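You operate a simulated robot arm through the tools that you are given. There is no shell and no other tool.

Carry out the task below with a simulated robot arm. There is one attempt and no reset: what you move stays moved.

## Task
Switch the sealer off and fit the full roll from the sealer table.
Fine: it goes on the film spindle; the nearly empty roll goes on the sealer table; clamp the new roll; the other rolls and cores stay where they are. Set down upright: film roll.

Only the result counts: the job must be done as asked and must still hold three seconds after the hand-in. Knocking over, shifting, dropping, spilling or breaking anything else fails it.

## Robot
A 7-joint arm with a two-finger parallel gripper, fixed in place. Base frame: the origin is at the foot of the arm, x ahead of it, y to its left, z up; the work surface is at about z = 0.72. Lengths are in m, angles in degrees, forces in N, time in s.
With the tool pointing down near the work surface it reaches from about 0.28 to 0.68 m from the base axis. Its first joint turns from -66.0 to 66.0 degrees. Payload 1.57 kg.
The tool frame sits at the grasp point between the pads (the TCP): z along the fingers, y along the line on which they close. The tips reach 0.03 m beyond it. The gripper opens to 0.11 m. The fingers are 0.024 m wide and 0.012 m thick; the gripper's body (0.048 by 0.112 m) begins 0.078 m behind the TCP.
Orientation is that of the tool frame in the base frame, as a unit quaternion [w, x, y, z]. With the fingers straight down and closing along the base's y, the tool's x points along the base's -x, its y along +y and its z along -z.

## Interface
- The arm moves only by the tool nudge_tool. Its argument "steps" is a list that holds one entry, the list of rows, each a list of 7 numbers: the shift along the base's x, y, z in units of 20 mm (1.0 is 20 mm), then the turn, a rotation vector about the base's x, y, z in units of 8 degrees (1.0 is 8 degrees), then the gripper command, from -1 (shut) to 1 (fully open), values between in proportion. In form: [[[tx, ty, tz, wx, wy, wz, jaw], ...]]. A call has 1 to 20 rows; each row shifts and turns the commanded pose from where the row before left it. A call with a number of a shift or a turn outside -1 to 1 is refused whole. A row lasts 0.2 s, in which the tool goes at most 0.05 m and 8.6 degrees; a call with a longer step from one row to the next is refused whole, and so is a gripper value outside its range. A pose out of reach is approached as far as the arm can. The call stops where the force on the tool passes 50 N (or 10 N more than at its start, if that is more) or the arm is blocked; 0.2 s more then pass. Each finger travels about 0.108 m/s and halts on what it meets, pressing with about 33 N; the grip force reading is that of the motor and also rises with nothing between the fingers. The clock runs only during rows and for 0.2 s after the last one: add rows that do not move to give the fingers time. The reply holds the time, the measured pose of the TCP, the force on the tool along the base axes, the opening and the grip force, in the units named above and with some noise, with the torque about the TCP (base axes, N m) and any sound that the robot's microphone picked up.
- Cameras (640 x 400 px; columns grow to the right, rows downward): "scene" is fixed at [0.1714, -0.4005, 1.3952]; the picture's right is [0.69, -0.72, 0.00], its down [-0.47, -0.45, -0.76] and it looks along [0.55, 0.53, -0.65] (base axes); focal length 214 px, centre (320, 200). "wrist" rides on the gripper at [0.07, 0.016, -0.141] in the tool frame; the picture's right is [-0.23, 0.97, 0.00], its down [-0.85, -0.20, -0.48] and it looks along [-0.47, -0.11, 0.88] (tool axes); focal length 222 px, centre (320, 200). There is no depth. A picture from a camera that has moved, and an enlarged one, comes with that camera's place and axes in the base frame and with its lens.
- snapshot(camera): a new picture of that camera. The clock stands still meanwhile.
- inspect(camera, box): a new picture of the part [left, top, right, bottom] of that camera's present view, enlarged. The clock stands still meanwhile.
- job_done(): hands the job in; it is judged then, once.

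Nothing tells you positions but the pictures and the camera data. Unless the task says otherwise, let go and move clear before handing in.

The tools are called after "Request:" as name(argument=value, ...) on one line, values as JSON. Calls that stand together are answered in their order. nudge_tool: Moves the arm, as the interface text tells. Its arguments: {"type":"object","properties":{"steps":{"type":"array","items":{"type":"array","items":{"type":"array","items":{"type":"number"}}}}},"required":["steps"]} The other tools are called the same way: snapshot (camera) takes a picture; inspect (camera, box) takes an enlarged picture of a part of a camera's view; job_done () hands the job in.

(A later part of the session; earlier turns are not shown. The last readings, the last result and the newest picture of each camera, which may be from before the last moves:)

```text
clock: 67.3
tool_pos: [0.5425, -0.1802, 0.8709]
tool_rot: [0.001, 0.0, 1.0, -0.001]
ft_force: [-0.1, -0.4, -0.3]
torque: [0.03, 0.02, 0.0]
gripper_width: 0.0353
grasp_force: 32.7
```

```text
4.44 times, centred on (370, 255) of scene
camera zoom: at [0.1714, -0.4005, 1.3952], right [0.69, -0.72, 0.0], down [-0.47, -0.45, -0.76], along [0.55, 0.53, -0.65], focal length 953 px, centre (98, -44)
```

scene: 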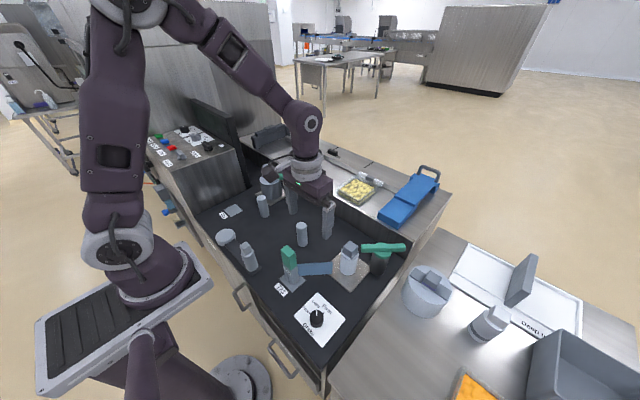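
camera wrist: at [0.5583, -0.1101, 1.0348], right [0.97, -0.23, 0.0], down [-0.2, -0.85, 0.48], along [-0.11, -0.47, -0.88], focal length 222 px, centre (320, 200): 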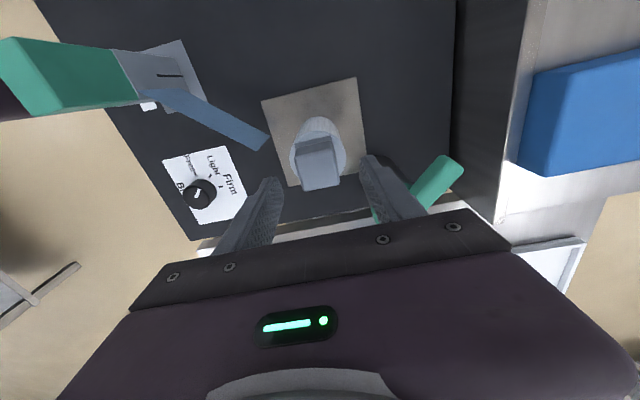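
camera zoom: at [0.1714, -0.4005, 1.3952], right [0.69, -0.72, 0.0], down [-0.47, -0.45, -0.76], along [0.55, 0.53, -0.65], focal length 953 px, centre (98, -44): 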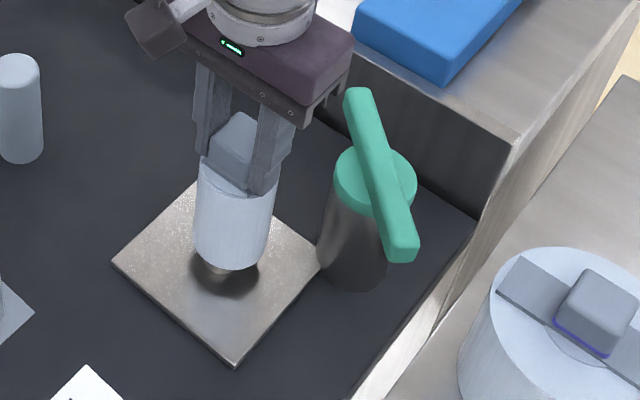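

The roll lifts freely with a metal pin beneath it, and the film strip came away with it. I'll lift further to clear the pin.

Request:
nudge_tool(steps=[[[0, 0, 0.5, 0, 0, 0, -1], [0, 0, 0.8, 0, 0, 0, -1], [0, 0, 0.8, 0, 0, 0, -1], [0, 0, 0.8, 0, 0, 0, -1], [0, 0, 0.8, 0, 0, 0, -1], [0, 0, 0.8, 0, 0, 0, -1], [0, 0, 0, 0, 0, 0, -1]]])

Request:
inspect(camera="scene", box=[290, 190, 450, 310])

Request:
snapshot(camera="wrist")

```text
clock: 68.9
tool_pos: [0.5437, -0.1805, 0.9594]
tool_rot: [0.0, -0.001, 1.0, -0.002]
ft_force: [-0.2, -0.3, -1.1]
torque: [-0.01, 0.0, 0.01]
gripper_width: 0.0351
grasp_force: 32.5
```

```text
3.33 times, centred on (370, 250) of scene
camera zoom: at [0.1714, -0.4005, 1.3952], right [0.69, -0.72, 0.0], down [-0.47, -0.45, -0.76], along [0.55, 0.53, -0.65], focal length 715 px, centre (153, 33)
```

zoom: 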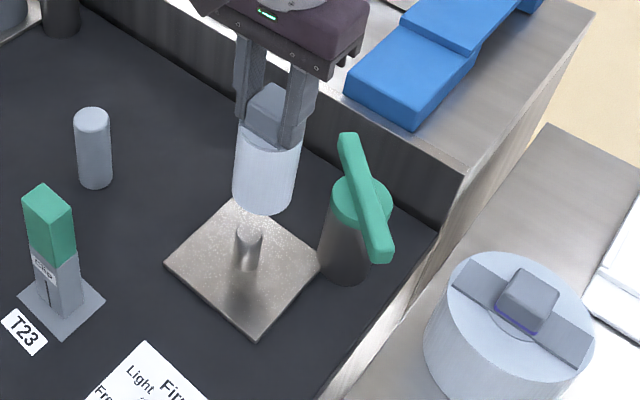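

```text
taken
camera wrist: at [0.4722, -0.1637, 1.1016], right [0.23, 0.97, 0.0], down [0.85, -0.2, 0.48], along [0.47, -0.11, -0.88], focal length 222 px, centre (320, 200)
```

wrist: 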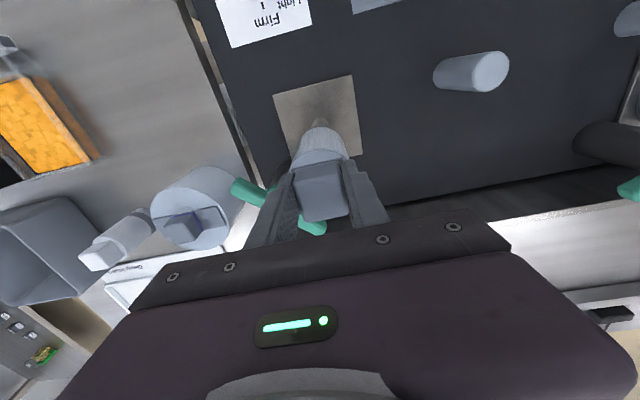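

The pin is now exposed. I'll zoom in to measure it, along with free space on the right-hand table.

Request:
inspect(camera="scene", box=[325, 235, 375, 280])

Request:
inspect(camera="scene", box=[320, 250, 560, 400])

Request:
inspect(camera="wrist", box=[260, 60, 380, 180])

```text
8.89 times, centred on (350, 258) of scene
camera zoom: at [0.1714, -0.4005, 1.3952], right [0.69, -0.72, 0.0], down [-0.47, -0.45, -0.76], along [0.55, 0.53, -0.65], focal length 1906 px, centre (53, -311)
```

zoom: 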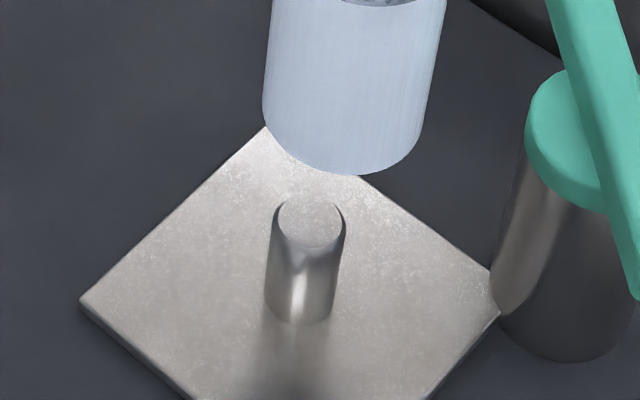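

```text
2.67 times, centred on (440, 325) of scene
camera zoom: at [0.1714, -0.4005, 1.3952], right [0.69, -0.72, 0.0], down [-0.47, -0.45, -0.76], along [0.55, 0.53, -0.65], focal length 572 px, centre (0, -133)
```

zoom: 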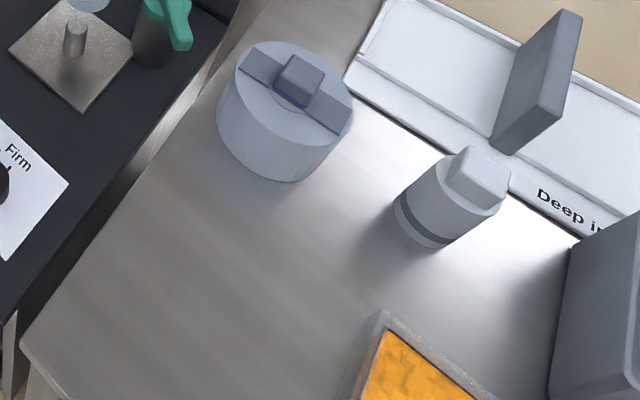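

```text
3.33 times, centred on (320, 120) of wrist
camera zoom: at [0.4722, -0.1637, 1.1016], right [0.23, 0.97, 0.0], down [0.85, -0.2, 0.48], along [0.47, -0.11, -0.88], focal length 740 px, centre (320, 467)
```

zoom: 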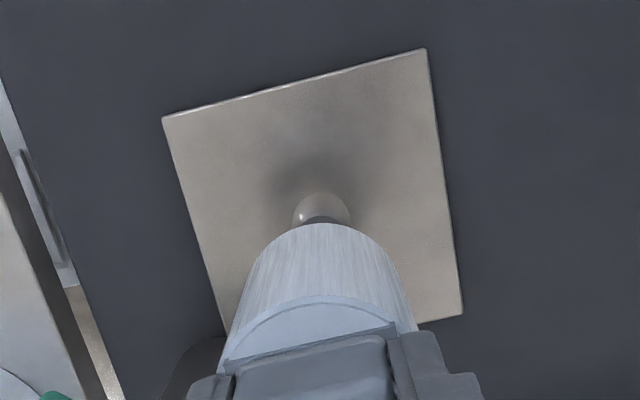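

The pin is near (0.540, -0.180), about 50 mm tall. There's free space on the right-hand (sealer) table, so I'll carry the nearly empty roll to about (0.36, -0.42), well away from everything there.

Request:
nudge_tool(steps=[[[-0.77, -1, 0.3, 0, 0, 0, -1], [-0.77, -1, 0.3, 0, 0, 0, -1], [-0.77, -1, 0, 0, 0, 0, -1], [-0.77, -1, 0, 0, 0, 0, -1], [-0.77, -1, 0, 0, 0, 0, -1], [-0.77, -1, 0, 0, 0, 0, -1], [-0.77, -1, 0, 0, 0, 0, -1], [-0.77, -1, 0, 0, 0, 0, -1], [-0.77, -1, 0, 0, 0, 0, -1], [-0.77, -1, 0, 0, 0, 0, -1], [-0.77, -1, 0, 0, 0, 0, -1], [-0.77, -1, 0, 0, 0, 0, -1], [0, 0, 0, 0, 0, 0, -1], [0, 0, 0, 0, 0, 0, -1]]])

Request:
snapshot(camera="scene")

Request:
snapshot(camera="wrist")

```text
clock: 71.9
tool_pos: [0.3591, -0.4201, 0.9746]
tool_rot: [0.001, 0.0, 1.0, -0.003]
ft_force: [-0.2, 1.3, -1.3]
torque: [0.0, 0.0, -0.01]
gripper_width: 0.0351
grasp_force: 32.8
```

```text
taken
```

scene: 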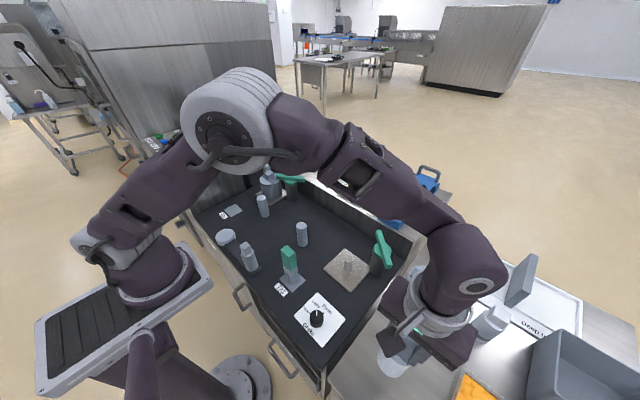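

```text
taken
camera wrist: at [0.2872, -0.4034, 1.1154], right [0.23, 0.97, 0.0], down [0.85, -0.2, 0.48], along [0.47, -0.11, -0.88], focal length 222 px, centre (320, 200)
```

wrist: 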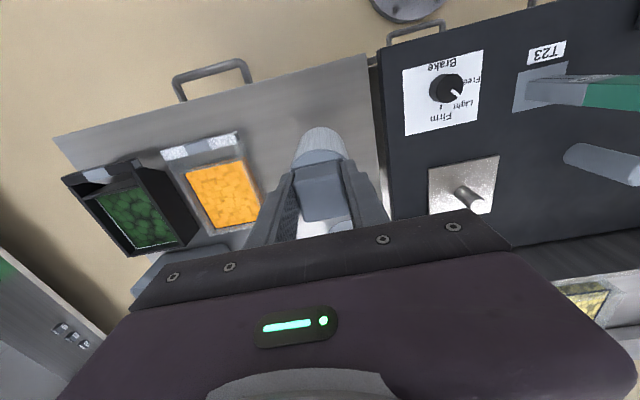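

The landing spot is clear on all sides. I'll lower the roll down to the table, slowly at the end.

Request:
nudge_tool(steps=[[[0, 0, -1, 0, 0, 0, -1], [0, 0, -1, 0, 0, 0, -1], [0, 0, -1, 0, 0, 0, -1], [0, 0, -1, 0, 0, 0, -1], [0, 0, -1, 0, 0, 0, -1], [0, 0, -0.7, 0, 0, 0, -1], [0, 0, -0.4, 0, 0, 0, -1], [0, 0, 0, 0, 0, 0, -1]]])

Request:
nudge_tool(steps=[[[0, 0, -0.15, 0, 0, 0, -1], [0, 0, -0.15, 0, 0, 0, -1], [0, 0, 0, 0, 0, 0, -1]]])

Request:
inspect(camera="scene", box=[340, 270, 500, 400])

```text
clock: 73.7
tool_pos: [0.3575, -0.4191, 0.8506]
tool_rot: [0.001, 0.0, 1.0, -0.002]
ft_force: [-0.1, -0.1, -1.4]
torque: [0.03, 0.0, -0.03]
gripper_width: 0.0353
grasp_force: 32.7
```

```text
clock: 74.5
tool_pos: [0.3563, -0.4194, 0.8447]
tool_rot: [0.001, 0.001, 1.0, -0.002]
ft_force: [0.4, -0.4, -0.3]
torque: [-0.01, 0.0, 0.01]
gripper_width: 0.0353
grasp_force: 32.9
```

```text
3.08 times, centred on (420, 335) of scene
camera zoom: at [0.1714, -0.4005, 1.3952], right [0.69, -0.72, 0.0], down [-0.47, -0.45, -0.76], along [0.55, 0.53, -0.65], focal length 660 px, centre (12, -215)
```

zoom: 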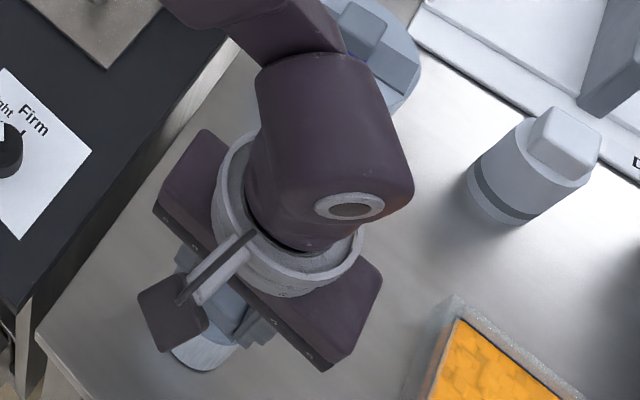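

No contact yet at TCP z 0.845. I'll continue downward in small steps.

Request:
nudge_tool(steps=[[[0, 0, -0.15, 0, 0, 0, -1], [0, 0, -0.15, 0, 0, 0, -1], [0, 0, 0, 0, 0, 0, -1]]])

Request:
nudge_tool(steps=[[[0, 0, -0.12, 0, 0, 0, -1], [0, 0, 0, 0, 0, 0, -1]]])

```text
clock: 75.4
tool_pos: [0.3578, -0.4215, 0.8414]
tool_rot: [0.002, -0.001, 1.0, -0.003]
ft_force: [-0.4, 0.7, 6.4]
torque: [0.54, 0.03, 0.04]
gripper_width: 0.0353
grasp_force: 33.2
stopped in row 3: the force on the tool passed its limit at 52 N (the readings are from after the stop); the commanded pose is now the measured one
```

```text
clock: 76.0
tool_pos: [0.358, -0.4228, 0.8414]
tool_rot: [0.001, 0.0, 1.0, -0.005]
ft_force: [-1.1, 1.3, 9.0]
torque: [0.76, 0.04, 0.06]
gripper_width: 0.0351
grasp_force: 32.6
stopped in row 2: the force on the tool passed its limit at 52 N (the readings are from after the stop); the commanded pose is now the measured one
```

The roll is on the table (contact at TCP z 0.841). I'll relax slightly, release and rise straight up.

Request:
nudge_tool(steps=[[[0, 0, 0.04, 0, 0, 0, -0.3], [0, 0, 0, 0, 0, 0, 0.0], [0, 0, 0, 0, 0, 0, 0.3], [0, 0, 0, 0, 0, 0, 0.3], [0, 0, 0.4, 0, 0, 0, 0.3], [0, 0, 0.8, 0, 0, 0, 0.3], [0, 0, 1, 0, 0, 0, 0.3], [0, 0, 1, 0, 0, 0, 0.3], [0, 0, 1, 0, 0, 0, 0.3], [0, 0, 0, 0, 0, 0, 0.3]]])

Request:
snapshot(camera="wrist")

Request:
inspect(camera="scene", box=[340, 240, 540, 400])

```text
clock: 78.2
tool_pos: [0.358, -0.4233, 0.9269]
tool_rot: [0.002, -0.001, 1.0, -0.004]
ft_force: [0.2, 0.1, -0.7]
torque: [0.02, 0.02, 0.0]
gripper_width: 0.0713
grasp_force: 0.1
```

```text
taken
camera wrist: at [0.2863, -0.4047, 1.0684], right [0.23, 0.97, -0.01], down [0.85, -0.19, 0.48], along [0.47, -0.12, -0.88], focal length 222 px, centre (320, 200)
```

wrist: 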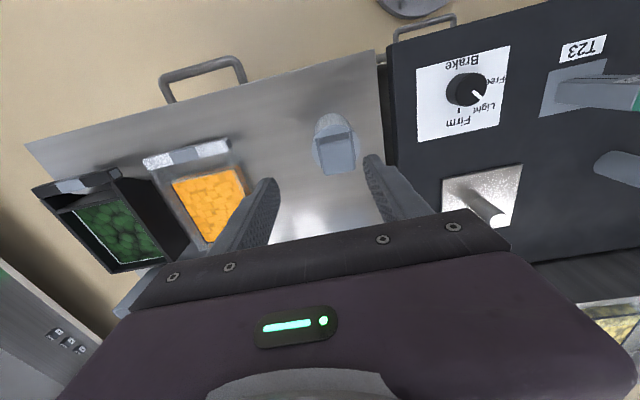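

```text
2.50 times, centred on (440, 320) of scene
camera zoom: at [0.1714, -0.4005, 1.3952], right [0.69, -0.72, 0.0], down [-0.47, -0.45, -0.76], along [0.55, 0.53, -0.65], focal length 536 px, centre (20, -100)
```

zoom: 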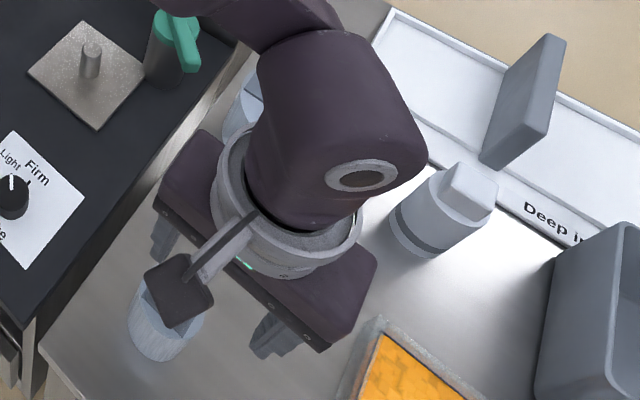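

The nearly empty roll stands upright on the sealer table. Next I'll approach the full roll at about (0.618, -0.411), tilting the tool outward by 24° for reach.

Request:
nudge_tool(steps=[[[0.5, 0.06, 0.6, 0, 0, 0, 0.3], [1, 0.06, 0.3, 0, -1, 0, 0.3], [1, 0.06, 0, 0, -1, 0, 0.3], [1, 0.06, 0, 0, -1, 0, 0.3], [1, 0.06, 0, 0, 0, 0, 0.3], [1, 0.06, 0, 0, 0, 0, 0.3], [1, 0.06, 0, 0, 0, 0, 0.3], [1, 0.06, 0, 0, 0, 0, 0.3], [1, 0.06, 0, 0, 0, 0, 0.3], [1, 0.06, 0, 0, 0, 0, 0.3], [0, 0, 0, 0, 0, 0, 0.3]]])

Request:
snapshot(camera="wrist")

Request:
inspect(camera="scene", box=[340, 220, 540, 380])

```text
clock: 80.7
tool_pos: [0.5461, -0.4087, 0.9436]
tool_rot: [0.209, 0.0, 0.978, -0.004]
ft_force: [0.1, 0.9, -0.1]
torque: [-0.01, 0.0, 0.02]
gripper_width: 0.0716
grasp_force: 0.0
```

```text
taken
camera wrist: at [0.4251, -0.3914, 1.044], right [0.21, 0.97, 0.09], down [0.58, -0.19, 0.79], along [0.78, -0.12, -0.61], focal length 222 px, centre (320, 200)
```

wrist: 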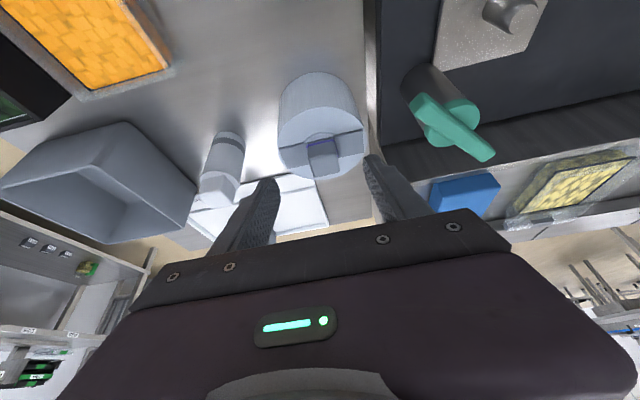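

```text
2.50 times, centred on (440, 300) of scene
camera zoom: at [0.1714, -0.4005, 1.3952], right [0.69, -0.72, 0.0], down [-0.47, -0.45, -0.76], along [0.55, 0.53, -0.65], focal length 536 px, centre (20, -50)
```

zoom: 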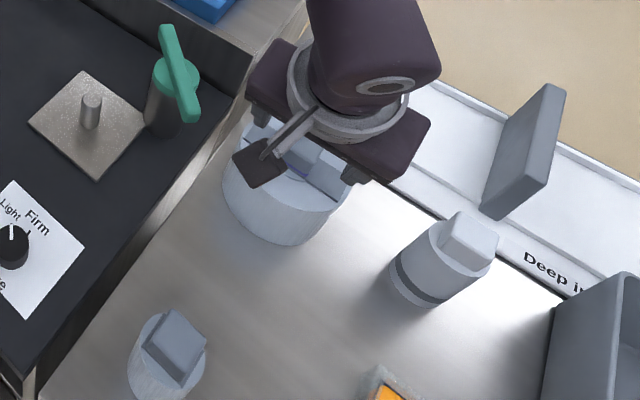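

Both rolls are in view. I'll zoom on the full roll's grip to align precisely.

Request:
inspect(camera="wrist", box=[260, 60, 390, 200])

```text
2.86 times, centred on (325, 130) of wrist
camera zoom: at [0.4251, -0.3914, 1.044], right [0.21, 0.97, 0.09], down [0.58, -0.19, 0.79], along [0.78, -0.12, -0.61], focal length 635 px, centre (306, 400)
```

zoom: 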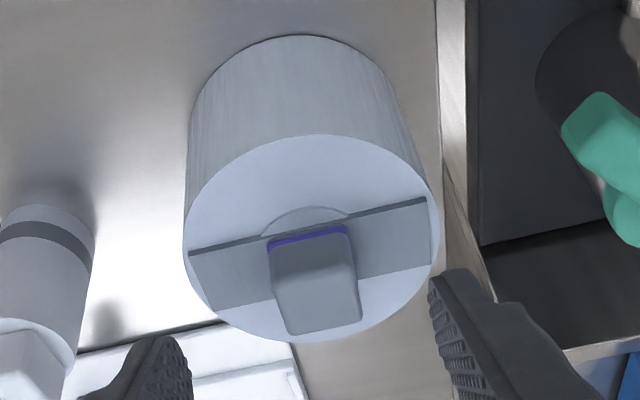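

I place the full roll's axis near (0.620, -0.410). I'll lower toward it in stages.

Request:
nudge_tool(steps=[[[0.9, -0.02, -0.6, 0, 0, 0, 0.3], [0.9, -0.02, -0.6, 0, 0, 0, 0.3], [0.9, -0.02, -0.6, 0, 0, 0, 0.3], [0.3, 0, -0.9, 0, 0, 0, 0.2], [0.3, 0, -0.9, 0, 0, 0, 0.2], [0, 0, 0, 0, 0, 0, 0.2]]])

Request:
inspect(camera="wrist", box=[220, 80, 420, 240])

Request:
inspect(camera="scene", box=[380, 220, 500, 320])

```text
clock: 82.0
tool_pos: [0.6135, -0.4118, 0.8719]
tool_rot: [0.209, 0.0, 0.978, -0.004]
ft_force: [0.6, 0.5, -0.3]
torque: [0.01, -0.01, -0.02]
gripper_width: 0.066
grasp_force: 0.0
```

```text
2.50 times, centred on (320, 160) of wrist
camera zoom: at [0.4919, -0.3934, 0.9723], right [0.21, 0.97, 0.09], down [0.58, -0.19, 0.79], along [0.78, -0.12, -0.61], focal length 555 px, centre (320, 300)
```

zoom: 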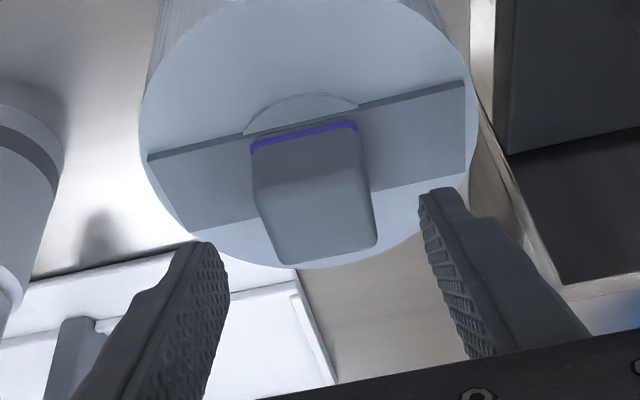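

```text
4.00 times, centred on (440, 270) of scene
camera zoom: at [0.1714, -0.4005, 1.3952], right [0.69, -0.72, 0.0], down [-0.47, -0.45, -0.76], along [0.55, 0.53, -0.65], focal length 858 px, centre (-160, -80)
```

zoom: 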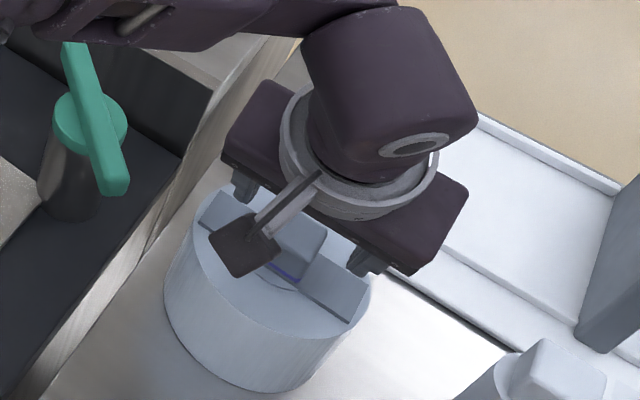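

The alignment is good. I'll descend the last 24 mm and close on the block.

Request:
nudge_tool(steps=[[[0, 0.05, -0.6, 0, 0, 0, 0.1], [0, 0, -0.5, 0, 0, 0, 0.1], [0, 0, 0, 0, 0, 0, 0.1]]])

Request:
nudge_tool(steps=[[[0, 0, 0, 0, 0, 0, -0.3], [0, 0, 0, 0, 0, 0, -0.6], [0, 0, 0, 0, 0, 0, -1], [0, 0, 0, 0, 0, 0, -1]]])

Request:
inspect(camera="wrist", box=[220, 80, 420, 240])

```text
clock: 82.8
tool_pos: [0.6142, -0.412, 0.849]
tool_rot: [0.209, -0.001, 0.978, -0.004]
ft_force: [-0.6, -0.3, -0.9]
torque: [0.04, 0.03, -0.02]
gripper_width: 0.0606
grasp_force: 0.0
```

```text
clock: 83.8
tool_pos: [0.6149, -0.4113, 0.8495]
tool_rot: [0.209, 0.0, 0.978, -0.004]
ft_force: [0.0, 1.3, 0.3]
torque: [0.6, -0.08, 0.01]
gripper_width: 0.0356
grasp_force: 32.8
```

```text
2.50 times, centred on (320, 160) of wrist
camera zoom: at [0.4924, -0.3934, 0.9499], right [0.21, 0.97, 0.09], down [0.58, -0.19, 0.79], along [0.78, -0.12, -0.61], focal length 555 px, centre (320, 300)
```

zoom: 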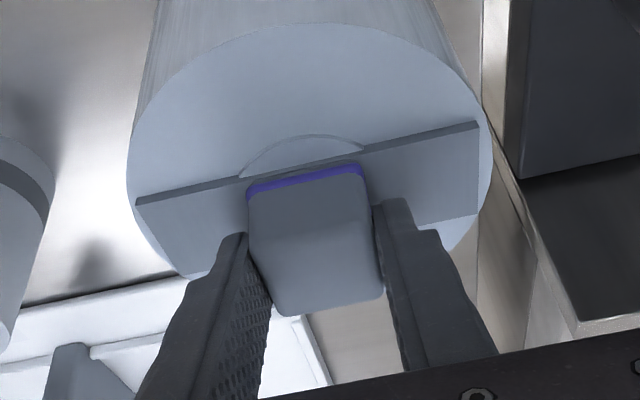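

I have a solid grip at 35.6 mm. I'll lift slowly and check that the roll comes up level.

Request:
nudge_tool(steps=[[[0, 0, 0.3, 0, 0, 0, -1], [0, 0, 0.4, 0, 0, 0, -1], [0, 0, 0.5, 0, 0, 0, -1], [0, 0, 0, 0, 0, 0, -1]]])

Request:
inspect(camera="wrist", box=[220, 60, 420, 240])

Request:
inspect(camera="scene", box=[380, 220, 500, 320])

```text
clock: 84.8
tool_pos: [0.6132, -0.4104, 0.875]
tool_rot: [0.209, 0.001, 0.978, -0.004]
ft_force: [0.2, 0.7, -5.6]
torque: [0.06, 0.05, 0.0]
gripper_width: 0.0356
grasp_force: 33.1
```

```text
2.22 times, centred on (320, 150) of wrist
camera zoom: at [0.4916, -0.3932, 0.9742], right [0.21, 0.97, 0.09], down [0.58, -0.19, 0.79], along [0.78, -0.12, -0.61], focal length 494 px, centre (320, 311)
```

zoom: 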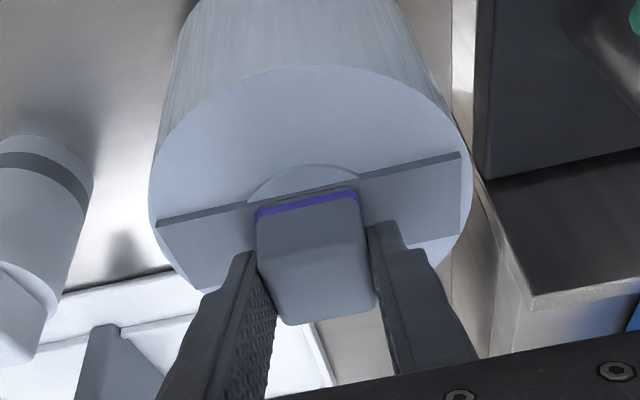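

```text
4.00 times, centred on (440, 270) of scene
camera zoom: at [0.1715, -0.4006, 1.3952], right [0.69, -0.72, 0.0], down [-0.47, -0.45, -0.76], along [0.55, 0.53, -0.65], focal length 858 px, centre (-160, -80)
```

zoom: 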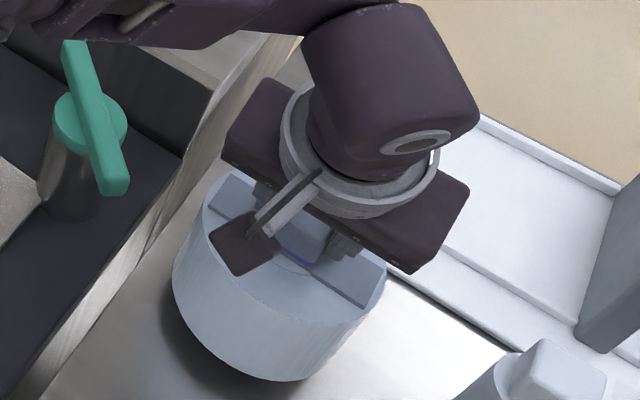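

The full roll (about 0.57 kg) hangs level. I'll raise it, bring it back toward me to clear the clamp bar, then carry it over to the spindle at a safe height.

Request:
nudge_tool(steps=[[[0, 0, 0.6, 0, 0, 0, -1], [0, 0, 0.8, 0, 0, 0, -1], [-0.4, 0, 0.8, 0, 0, 0, -1], [-0.8, 0, 0.6, 0, 0, 0, -1], [-1, 0, 0.6, 0, 0, 0, -1], [-1, 0, 0.6, 0, 0, 0, -1], [-1, 0, 0.6, 0, 0, 0, -1], [-1, 0, 0.6, 0, 0, 0, -1], [-1, 0, 0.6, 0, 0, 0, -1], [-0.8, 0, 0.6, 0, 0, 0, -1], [0, 0, 0, 0, 0, 0, -1]]])

Request:
snapshot(camera="scene")

```text
clock: 87.2
tool_pos: [0.4728, -0.4092, 1.0044]
tool_rot: [0.209, 0.0, 0.978, -0.004]
ft_force: [-0.5, -0.1, -5.4]
torque: [0.0, 0.0, 0.02]
gripper_width: 0.0356
grasp_force: 32.6
```

```text
taken
```

scene: 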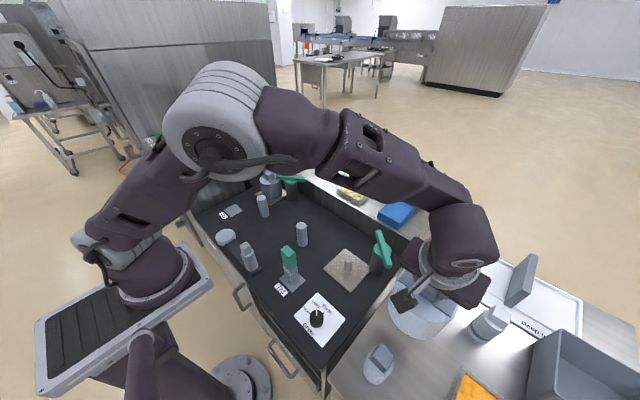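

The roll is at a safe height. I'll carry it over to the spindle.

Request:
nudge_tool(steps=[[[0.1, 0.5, 0, 0, 0, 0, -1], [0.25, 0.95, 0, 0, 0, 0, -1], [0.27, 0.95, 0, 0, 0, 0, -1], [0.27, 0.95, 0, 0, 0, 0, -1], [0.27, 0.95, 0, 0, 0, 0, -1], [0.27, 0.95, 0, 0, 0, 0, -1], [0.27, 0.95, 0, 0, 0, 0, -1], [0.27, 0.95, 0, 0, 0, 0, -1], [0.27, 0.95, 0, 0, 0, 0, -1], [0.27, 0.95, 0, 0, 0, 0, -1], [0.27, 0.95, 0, 0, 0, 0, -1], [0.25, 0.95, 0, 0, 0, 0, -1], [0.1, 0.5, 0, 0, 0, 0, -1], [0, 0, 0, 0, 0, 0, -1]]])

Request:
snapshot(camera="scene")

Request:
inspect(camera="scene", box=[290, 170, 430, 300])

Request:
snapshot(camera="wrist")

```text
clock: 90.2
tool_pos: [0.5368, -0.181, 1.0014]
tool_rot: [0.21, 0.001, 0.978, -0.004]
ft_force: [0.5, 0.6, -5.4]
torque: [0.01, 0.03, 0.02]
gripper_width: 0.0356
grasp_force: 32.7
```

```text
taken
```

scene: 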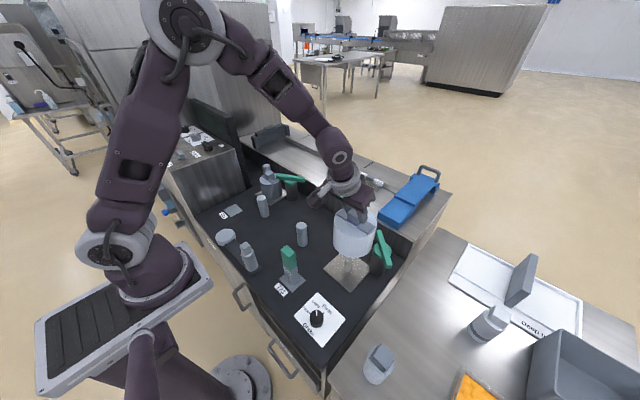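

```text
3.08 times, centred on (360, 235) of scene
camera zoom: at [0.1715, -0.4006, 1.3952], right [0.69, -0.72, 0.0], down [-0.47, -0.45, -0.76], along [0.55, 0.53, -0.65], focal length 660 px, centre (197, 92)
```

zoom: 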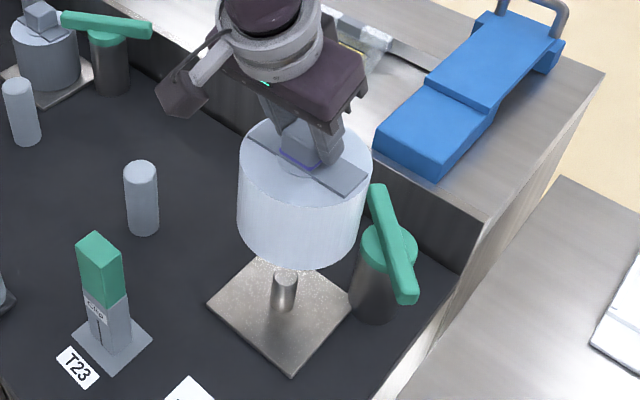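

```text
taken
camera wrist: at [0.4147, -0.1623, 1.1028], right [0.21, 0.97, 0.09], down [0.58, -0.19, 0.79], along [0.78, -0.12, -0.61], focal length 222 px, centre (320, 200)
```

wrist: 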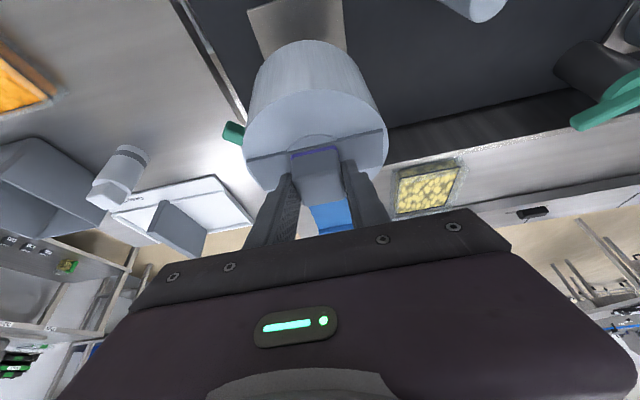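

The roll is above the pin. I'll zoom in to check its alignment with the pin before lowering.

Request:
inspect(camera="scene", box=[335, 200, 385, 275])

Request:
inspect(camera="wrist", box=[230, 0, 400, 200])

```text
5.33 times, centred on (360, 238) of scene
camera zoom: at [0.1715, -0.4006, 1.3952], right [0.69, -0.72, 0.0], down [-0.47, -0.45, -0.76], along [0.55, 0.53, -0.65], focal length 1144 px, centre (107, 0)
```

zoom: 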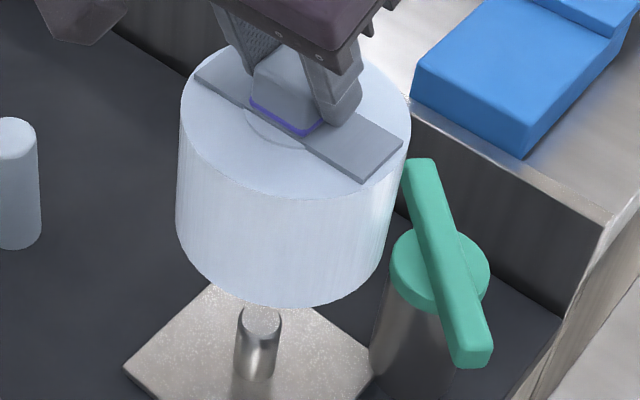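

```text
2.00 times, centred on (315, 100) of wrist
camera zoom: at [0.4147, -0.1623, 1.1028], right [0.21, 0.97, 0.09], down [0.58, -0.19, 0.79], along [0.78, -0.12, -0.61], focal length 444 px, centre (330, 400)
```

zoom: 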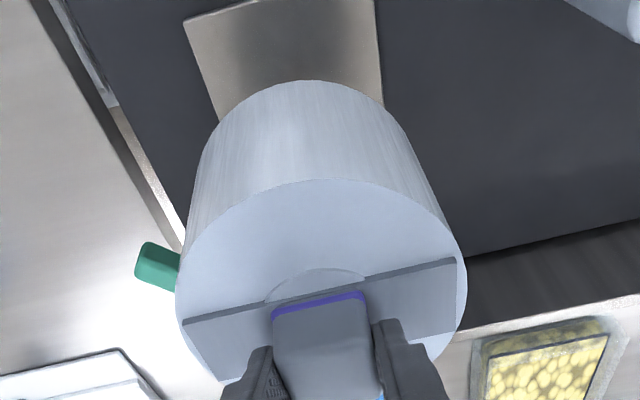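

The roll is within about 3 mm of the pin axis. I'll correct by (-2.5, +1.5) mm and lower to just above the pin.

Request:
nudge_tool(steps=[[[-0.12, 0.08, -0.5, 0, 0, 0, -1], [0, 0, -0.8, 0, 0, 0, -1], [0, 0, -0.9, 0, 0, 0, -1], [0, 0, -0.9, 0, 0, 0, -1], [0, 0, -0.7, 0, 0, 0, -1], [0, 0, -0.2, 0, 0, 0, -1], [0, 0, 0, 0, 0, 0, -1]]])

Request:
inspect(camera="scene", box=[325, 210, 395, 290])

Request:
inspect(camera="wrist", box=[220, 0, 420, 200])

```text
clock: 91.8
tool_pos: [0.5337, -0.1801, 0.9216]
tool_rot: [0.21, 0.0, 0.978, -0.004]
ft_force: [0.0, 0.5, -5.5]
torque: [0.01, 0.04, 0.01]
gripper_width: 0.0357
grasp_force: 32.8
```

```text
5.00 times, centred on (360, 250) of scene
camera zoom: at [0.1715, -0.4006, 1.3952], right [0.69, -0.72, 0.0], down [-0.47, -0.45, -0.76], along [0.55, 0.53, -0.65], focal length 1072 px, centre (120, -50)
```

zoom: 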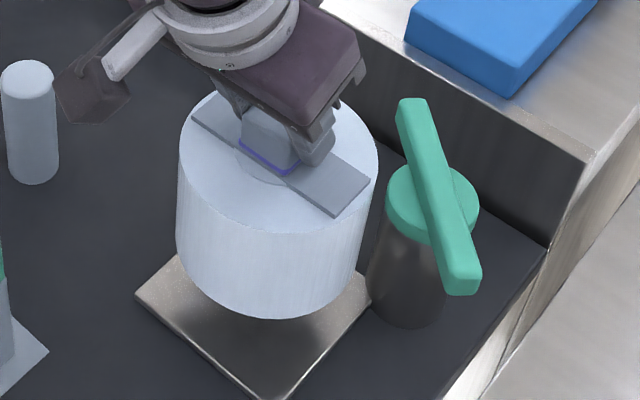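

```text
2.00 times, centred on (320, 100) of wrist
camera zoom: at [0.4112, -0.1617, 1.0218], right [0.21, 0.97, 0.09], down [0.58, -0.19, 0.79], along [0.78, -0.12, -0.61], focal length 444 px, centre (320, 400)
```

zoom: 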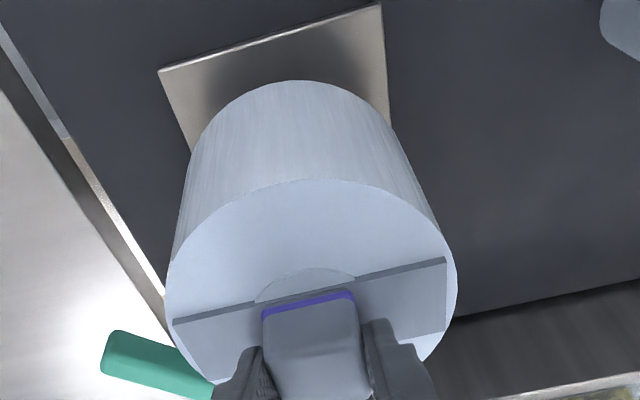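

The roll is centred within a few millimetres. I'll lower slowly and watch for contact at the pin top.

Request:
nudge_tool(steps=[[[0.06, 0.06, -0.2, 0, 0, 0, -1], [0, 0, -0.3, 0, 0, 0, -1], [0, 0, -0.3, 0, 0, 0, -1], [0, 0, -0.2, 0, 0, 0, -1], [0, 0, 0, 0, 0, 0, -1]]])

Request:
inspect(camera="scene", box=[325, 210, 395, 290])

```text
clock: 93.0
tool_pos: [0.536, -0.178, 0.9017]
tool_rot: [0.21, 0.0, 0.978, -0.005]
ft_force: [-0.5, -0.7, -5.6]
torque: [-0.01, 0.06, 0.0]
gripper_width: 0.0358
grasp_force: 32.9
```

```text
5.00 times, centred on (360, 250) of scene
camera zoom: at [0.1715, -0.4006, 1.3952], right [0.69, -0.72, 0.0], down [-0.47, -0.45, -0.76], along [0.55, 0.53, -0.65], focal length 1072 px, centre (120, -50)
```

zoom: 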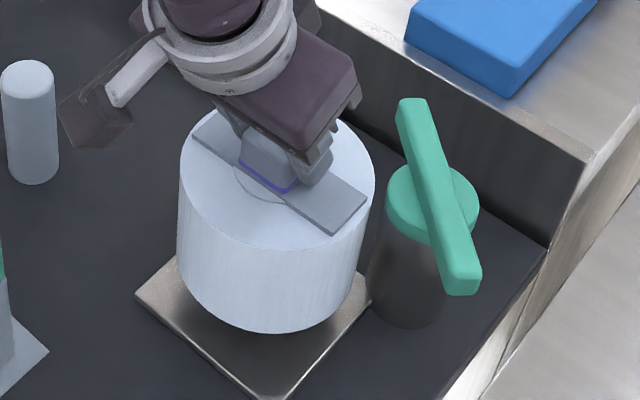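

There's no contact force below the pin-top height, so the bore appears to be over the pin. I'll continue down carefully.

Request:
nudge_tool(steps=[[[0, 0, -0.3, 0, 0, 0, -1], [0, 0, -0.3, 0, 0, 0, -1], [0, 0, -0.3, 0, 0, 0, -1], [0, 0, -0.3, 0, 0, 0, -1], [0, 0, 0, 0, 0, 0, -1]]])

Request:
inspect(camera="scene", box=[325, 210, 395, 290])

```text
clock: 94.2
tool_pos: [0.5359, -0.1791, 0.8782]
tool_rot: [0.21, 0.0, 0.978, -0.005]
ft_force: [-0.8, 0.3, -6.4]
torque: [0.0, 0.01, -0.03]
gripper_width: 0.0359
grasp_force: 32.7
```

```text
5.00 times, centred on (360, 250) of scene
camera zoom: at [0.1715, -0.4006, 1.3952], right [0.69, -0.72, 0.0], down [-0.47, -0.45, -0.76], along [0.55, 0.53, -0.65], focal length 1072 px, centre (120, -50)
```

zoom: 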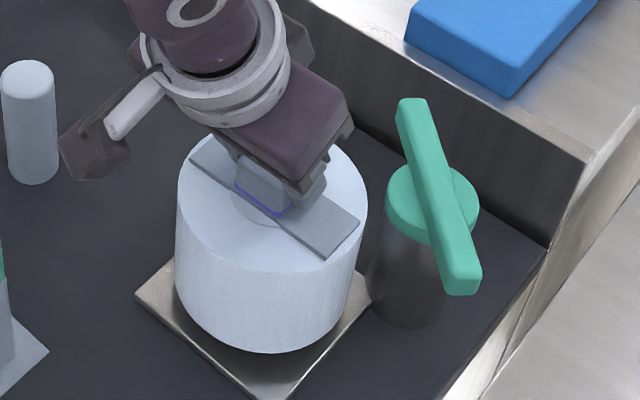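

It's sliding freely down the pin, with about 20 mm to go. I'll lower to seat it.

Request:
nudge_tool(steps=[[[0, 0, -0.3, 0, 0, 0, -1], [0, 0, -0.3, 0, 0, 0, -1], [0, 0, -0.2, 0, 0, 0, -1], [0, 0, 0, 0, 0, 0, -1]]])

Request:
nudge_tool(steps=[[[0, 0, -0.12, 0, 0, 0, -1], [0, 0, -0.1, 0, 0, 0, -1], [0, 0, 0, 0, 0, 0, -1]]])

Request:
inspect(camera="scene", box=[325, 210, 395, 290])

```text
clock: 95.2
tool_pos: [0.5365, -0.1776, 0.8616]
tool_rot: [0.209, 0.0, 0.978, -0.004]
ft_force: [0.2, -0.1, -5.5]
torque: [0.03, 0.03, 0.01]
gripper_width: 0.0357
grasp_force: 33.5
```

```text
clock: 96.0
tool_pos: [0.5353, -0.1794, 0.8577]
tool_rot: [0.209, 0.0, 0.978, -0.004]
ft_force: [-4.5, -0.4, 7.8]
torque: [0.67, 0.49, 0.24]
gripper_width: 0.0359
grasp_force: 32.6
```

```text
5.00 times, centred on (360, 250) of scene
camera zoom: at [0.1712, -0.4005, 1.3952], right [0.69, -0.72, 0.0], down [-0.47, -0.45, -0.76], along [0.55, 0.53, -0.65], focal length 1072 px, centre (120, -50)
```

zoom: 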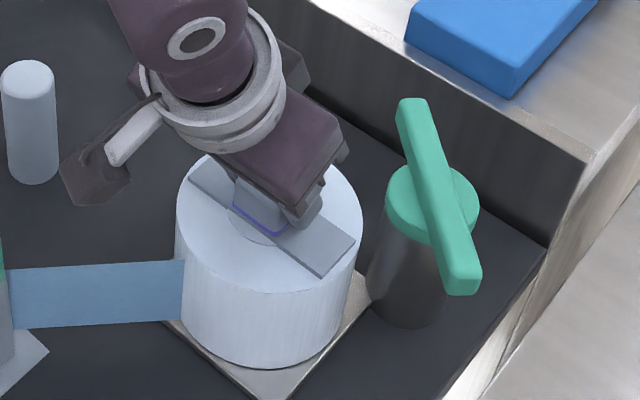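

The roll is seated and the film strip has reappeared between it and the clip. I'll release and rise.

Request:
nudge_tool(steps=[[[0, 0, 0.05, 0, 0, 0, -0.3], [0, 0, 0, 0, 0, 0, 0.0], [0, 0, 0, 0, 0, 0, 0.2], [0, 0, 0, 0, 0, 0, 0.2], [0, 0, 0.4, 0, 0, 0, 0.2], [0, 0, 0.8, 0, 0, 0, 0.2], [0, 0, 1, 0, 0, 0, 0.2], [0, 0, 1, 0, 0, 0, 0.2], [0, 0, 0.8, 0, 0, 0, 0.2], [0, 0, 0, 0, 0, 0, 0.2]]])

Request:
inspect(camera="scene", box=[270, 190, 430, 310])

Request:
snapshot(camera="wrist")

```text
clock: 98.2
tool_pos: [0.5358, -0.1774, 0.9383]
tool_rot: [0.21, 0.0, 0.978, -0.004]
ft_force: [-0.4, -0.7, 0.7]
torque: [0.01, 0.01, -0.02]
gripper_width: 0.0662
grasp_force: 0.1
```

```text
3.33 times, centred on (350, 250) of scene
camera zoom: at [0.1714, -0.4005, 1.3952], right [0.69, -0.72, 0.0], down [-0.47, -0.45, -0.76], along [0.55, 0.53, -0.65], focal length 715 px, centre (220, 33)
```

zoom: 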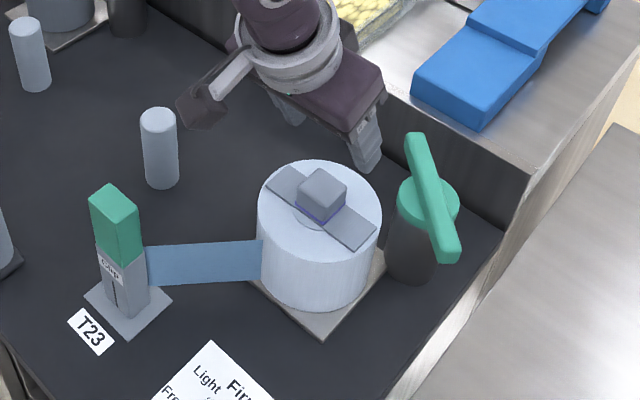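

```text
taken
camera wrist: at [0.4133, -0.1606, 1.0388], right [0.21, 0.97, 0.09], down [0.58, -0.19, 0.79], along [0.78, -0.12, -0.61], focal length 222 px, centre (320, 200)
```

wrist: 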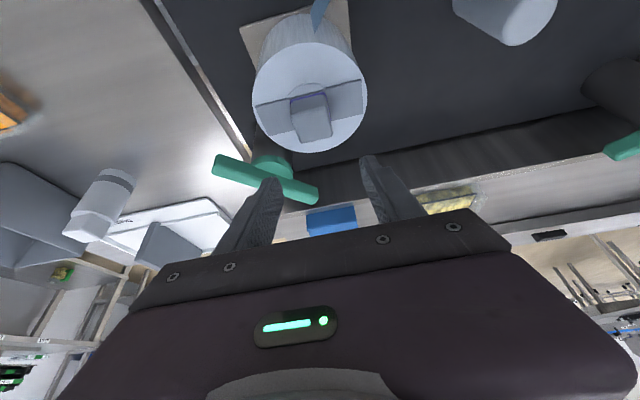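

The full roll is on the spindle, upright and seated. Now I'll straighten the tool, turn the jaws across the clamp bar, and move over the hub to clamp the roll.

Request:
nudge_tool(steps=[[[0, 0, 0.2, 0, 1, 0, 0.0], [0, 0, 0, 0, 1, 0, 0.0], [0, 0, 0, 0, 1, 0, 0.0], [0.66, -0.64, -0.1, 0, 0, 1, 0.0], [0.66, -0.64, -0.1, 0, 0, 1, 0.0], [0.66, -0.64, -0.1, 0, 0, 1, 0.0], [0.66, -0.64, -0.1, 0, 0, 1, 0.0], [0.66, -0.64, -0.2, 0, 0, 1, 0.0], [0.66, -0.64, -0.2, 0, 0, 0.5, 0.0], [0, 0, 0, 0, 0, 0, 0.0]]])

Request:
snapshot(camera="wrist")

Request:
inspect(camera="scene", box=[320, 200, 440, 300])

```text
clock: 100.5
tool_pos: [0.6158, -0.2559, 0.9255]
tool_rot: [0.003, -0.376, 0.927, -0.004]
ft_force: [0.3, 0.2, 0.5]
torque: [0.0, -0.01, -0.02]
gripper_width: 0.0549
grasp_force: 0.0
```

```text
taken
camera wrist: at [0.5523, -0.2914, 1.0667], right [-0.52, 0.86, -0.01], down [0.75, 0.45, 0.48], along [0.42, 0.24, -0.88], focal length 222 px, centre (320, 200)
```

wrist: 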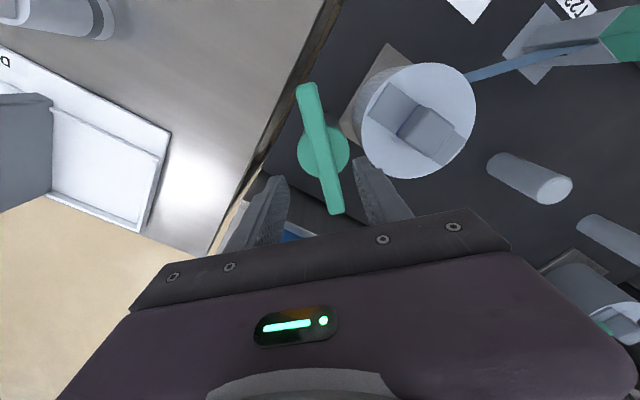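

```text
4.00 times, centred on (380, 250) of scene
camera zoom: at [0.1714, -0.4005, 1.3952], right [0.69, -0.72, 0.0], down [-0.47, -0.45, -0.76], along [0.55, 0.53, -0.65], focal length 858 px, centre (80, 0)
```

zoom: 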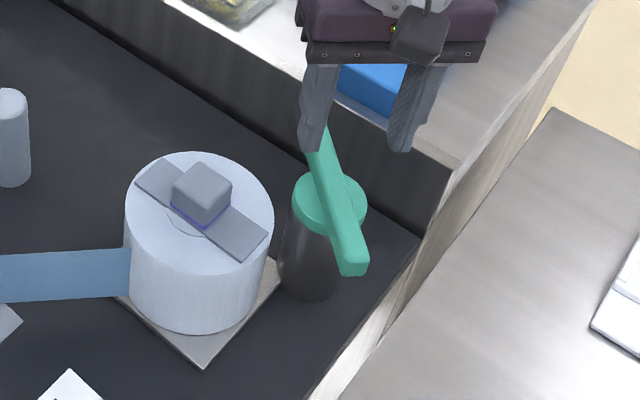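

The jaws are centred across the bar. I'll lower to straddle it, then close.

Request:
nudge_tool(steps=[[[0, 0, -0.8, 0, 0, 0, 0.0], [0, 0, -0.8, 0, 0, 0, -0.1], [0, 0, -0.8, 0, 0, 0, -0.1], [0, 0, -0.5, 0, 0, 0, -0.1], [0, 0, 0, 0, 0, 0, -0.1]]])

Request:
nudge_tool(steps=[[[0, 0, 0, 0, 0, 0, -0.5], [0, 0, 0, 0, 0, 0, -1], [0, 0, 0, 0, 0, 0, -1]]])

Request:
inspect(camera="scene", box=[320, 200, 440, 300])

```text
clock: 101.7
tool_pos: [0.6148, -0.2558, 0.8684]
tool_rot: [0.003, -0.376, 0.927, -0.003]
ft_force: [-0.1, -0.2, 0.3]
torque: [0.01, 0.01, 0.0]
gripper_width: 0.0493
grasp_force: 0.0
```

```text
clock: 102.5
tool_pos: [0.613, -0.2544, 0.869]
tool_rot: [0.003, -0.375, 0.927, 0.0]
ft_force: [-21.4, 20.9, 9.3]
torque: [0.55, 0.73, 0.17]
gripper_width: 0.0194
grasp_force: 33.4
```

```text
4.00 times, centred on (380, 250) of scene
camera zoom: at [0.1707, -0.4, 1.3955], right [0.69, -0.72, 0.0], down [-0.47, -0.45, -0.76], along [0.55, 0.53, -0.65], focal length 858 px, centre (80, 0)
```

zoom: 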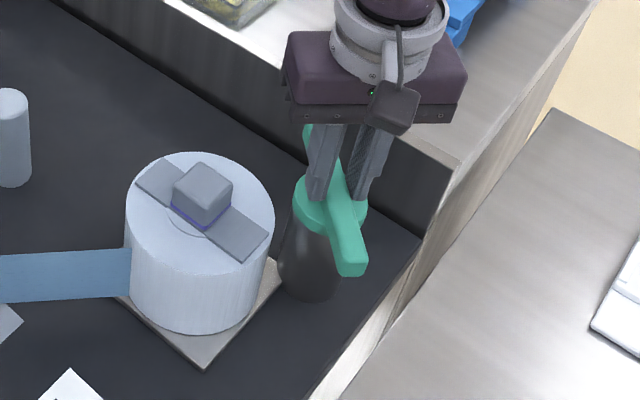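

The bar is gripped, and from both grips the hub works out at (0.6145, -0.253). I'll correct for the side load and turn the bar clockwise back over the roll.

Request:
nudge_tool(steps=[[[-0.04, 0.19, 0, 0, 0, 0, -1], [0, 0, 0, 0, 0, -1, -1], [0, 0, 0, 0, 0, -1, -1], [0, 0, 0, 0, 0, -1, -1], [0, 0, 0, 0, 0, 0, -1]]])

Request:
inspect(camera="scene", box=[320, 200, 440, 300])

```text
clock: 103.7
tool_pos: [0.6144, -0.2519, 0.8694]
tool_rot: [0.001, -0.173, 0.985, -0.004]
ft_force: [-18.1, -5.9, -2.1]
torque: [-0.04, 0.99, 0.0]
gripper_width: 0.0197
grasp_force: 33.5
```

```text
4.00 times, centred on (380, 250) of scene
camera zoom: at [0.171, -0.4007, 1.3952], right [0.69, -0.72, 0.0], down [-0.47, -0.45, -0.76], along [0.55, 0.53, -0.65], focal length 858 px, centre (80, 0)
```

zoom: 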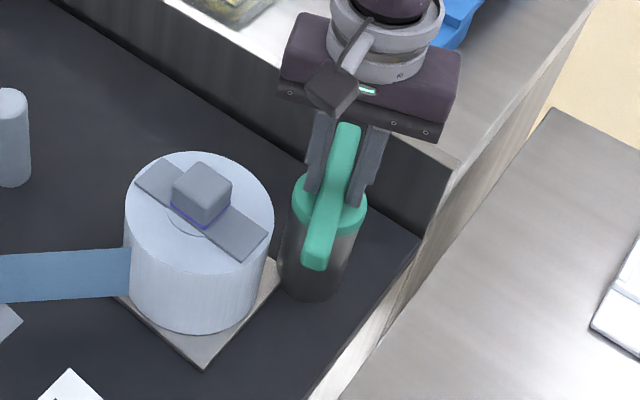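

It turns smoothly, so I'll continue.

Request:
nudge_tool(steps=[[[-0.08, -0.03, 0, 0, 0, -1, -1], [0, 0, 0, 0, 0, -1, -1], [0, 0, 0, 0, 0, -1, -1], [0, 0, 0, 0, 0, 0, -1]]])

Request:
inspect(camera="scene", box=[320, 200, 440, 300])

```text
clock: 104.7
tool_pos: [0.6131, -0.2532, 0.8682]
tool_rot: [0.002, 0.035, 0.999, -0.004]
ft_force: [-2.3, -10.8, -17.4]
torque: [0.04, -0.85, 0.01]
gripper_width: 0.0198
grasp_force: 33.7
```

```text
4.00 times, centred on (380, 250) of scene
camera zoom: at [0.1716, -0.4009, 1.395], right [0.69, -0.72, 0.0], down [-0.47, -0.45, -0.76], along [0.55, 0.53, -0.65], focal length 858 px, centre (80, 0)
```

zoom: 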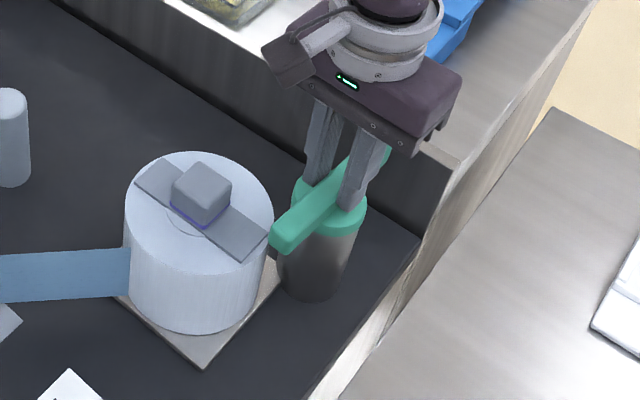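

The bar is halfway and about to pass over the roll's rim. I'll continue while watching for contact.

Request:
nudge_tool(steps=[[[0, -0.06, -0.05, 0, 0, -1, -1], [0, 0, 0, 0, 0, -1, -1], [0, 0, 0, 0, 0, 0, -1]]])

Request:
inspect(camera="scene", box=[320, 200, 440, 300])

```text
clock: 105.5
tool_pos: [0.6145, -0.2526, 0.8699]
tool_rot: [0.002, 0.174, 0.985, -0.004]
ft_force: [-1.5, 4.3, 9.4]
torque: [0.66, 0.92, -0.02]
gripper_width: 0.0198
grasp_force: 33.7
```

```text
4.00 times, centred on (380, 250) of scene
camera zoom: at [0.1712, -0.4004, 1.3953], right [0.69, -0.72, 0.0], down [-0.47, -0.45, -0.76], along [0.55, 0.53, -0.65], focal length 858 px, centre (80, 0)
```

zoom: 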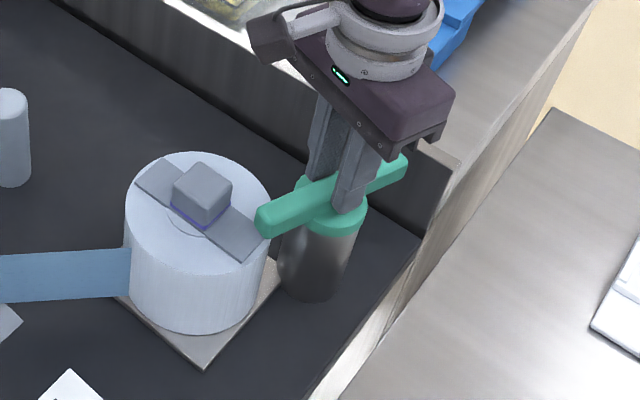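

The bar clears the rim. I'll finish the last quarter of the turn.

Request:
nudge_tool(steps=[[[0, 0, 0, 0, 0, -1, -1], [0, 0, 0, 0, 0, -1, -1], [0, 0, 0, 0, 0, 0, -1]]])

Request:
inspect(camera="scene", box=[320, 200, 440, 300])

```text
clock: 106.2
tool_pos: [0.6125, -0.2516, 0.8694]
tool_rot: [0.001, 0.31, 0.951, -0.005]
ft_force: [-1.1, 12.3, 22.6]
torque: [0.95, 0.33, -0.02]
gripper_width: 0.0199
grasp_force: 34.1
```

```text
4.00 times, centred on (380, 250) of scene
camera zoom: at [0.171, -0.4001, 1.3954], right [0.69, -0.72, 0.0], down [-0.47, -0.45, -0.76], along [0.55, 0.53, -0.65], focal length 858 px, centre (80, 0)
```

zoom: 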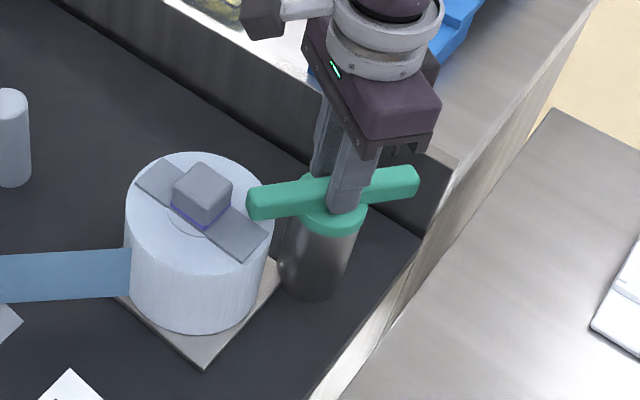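

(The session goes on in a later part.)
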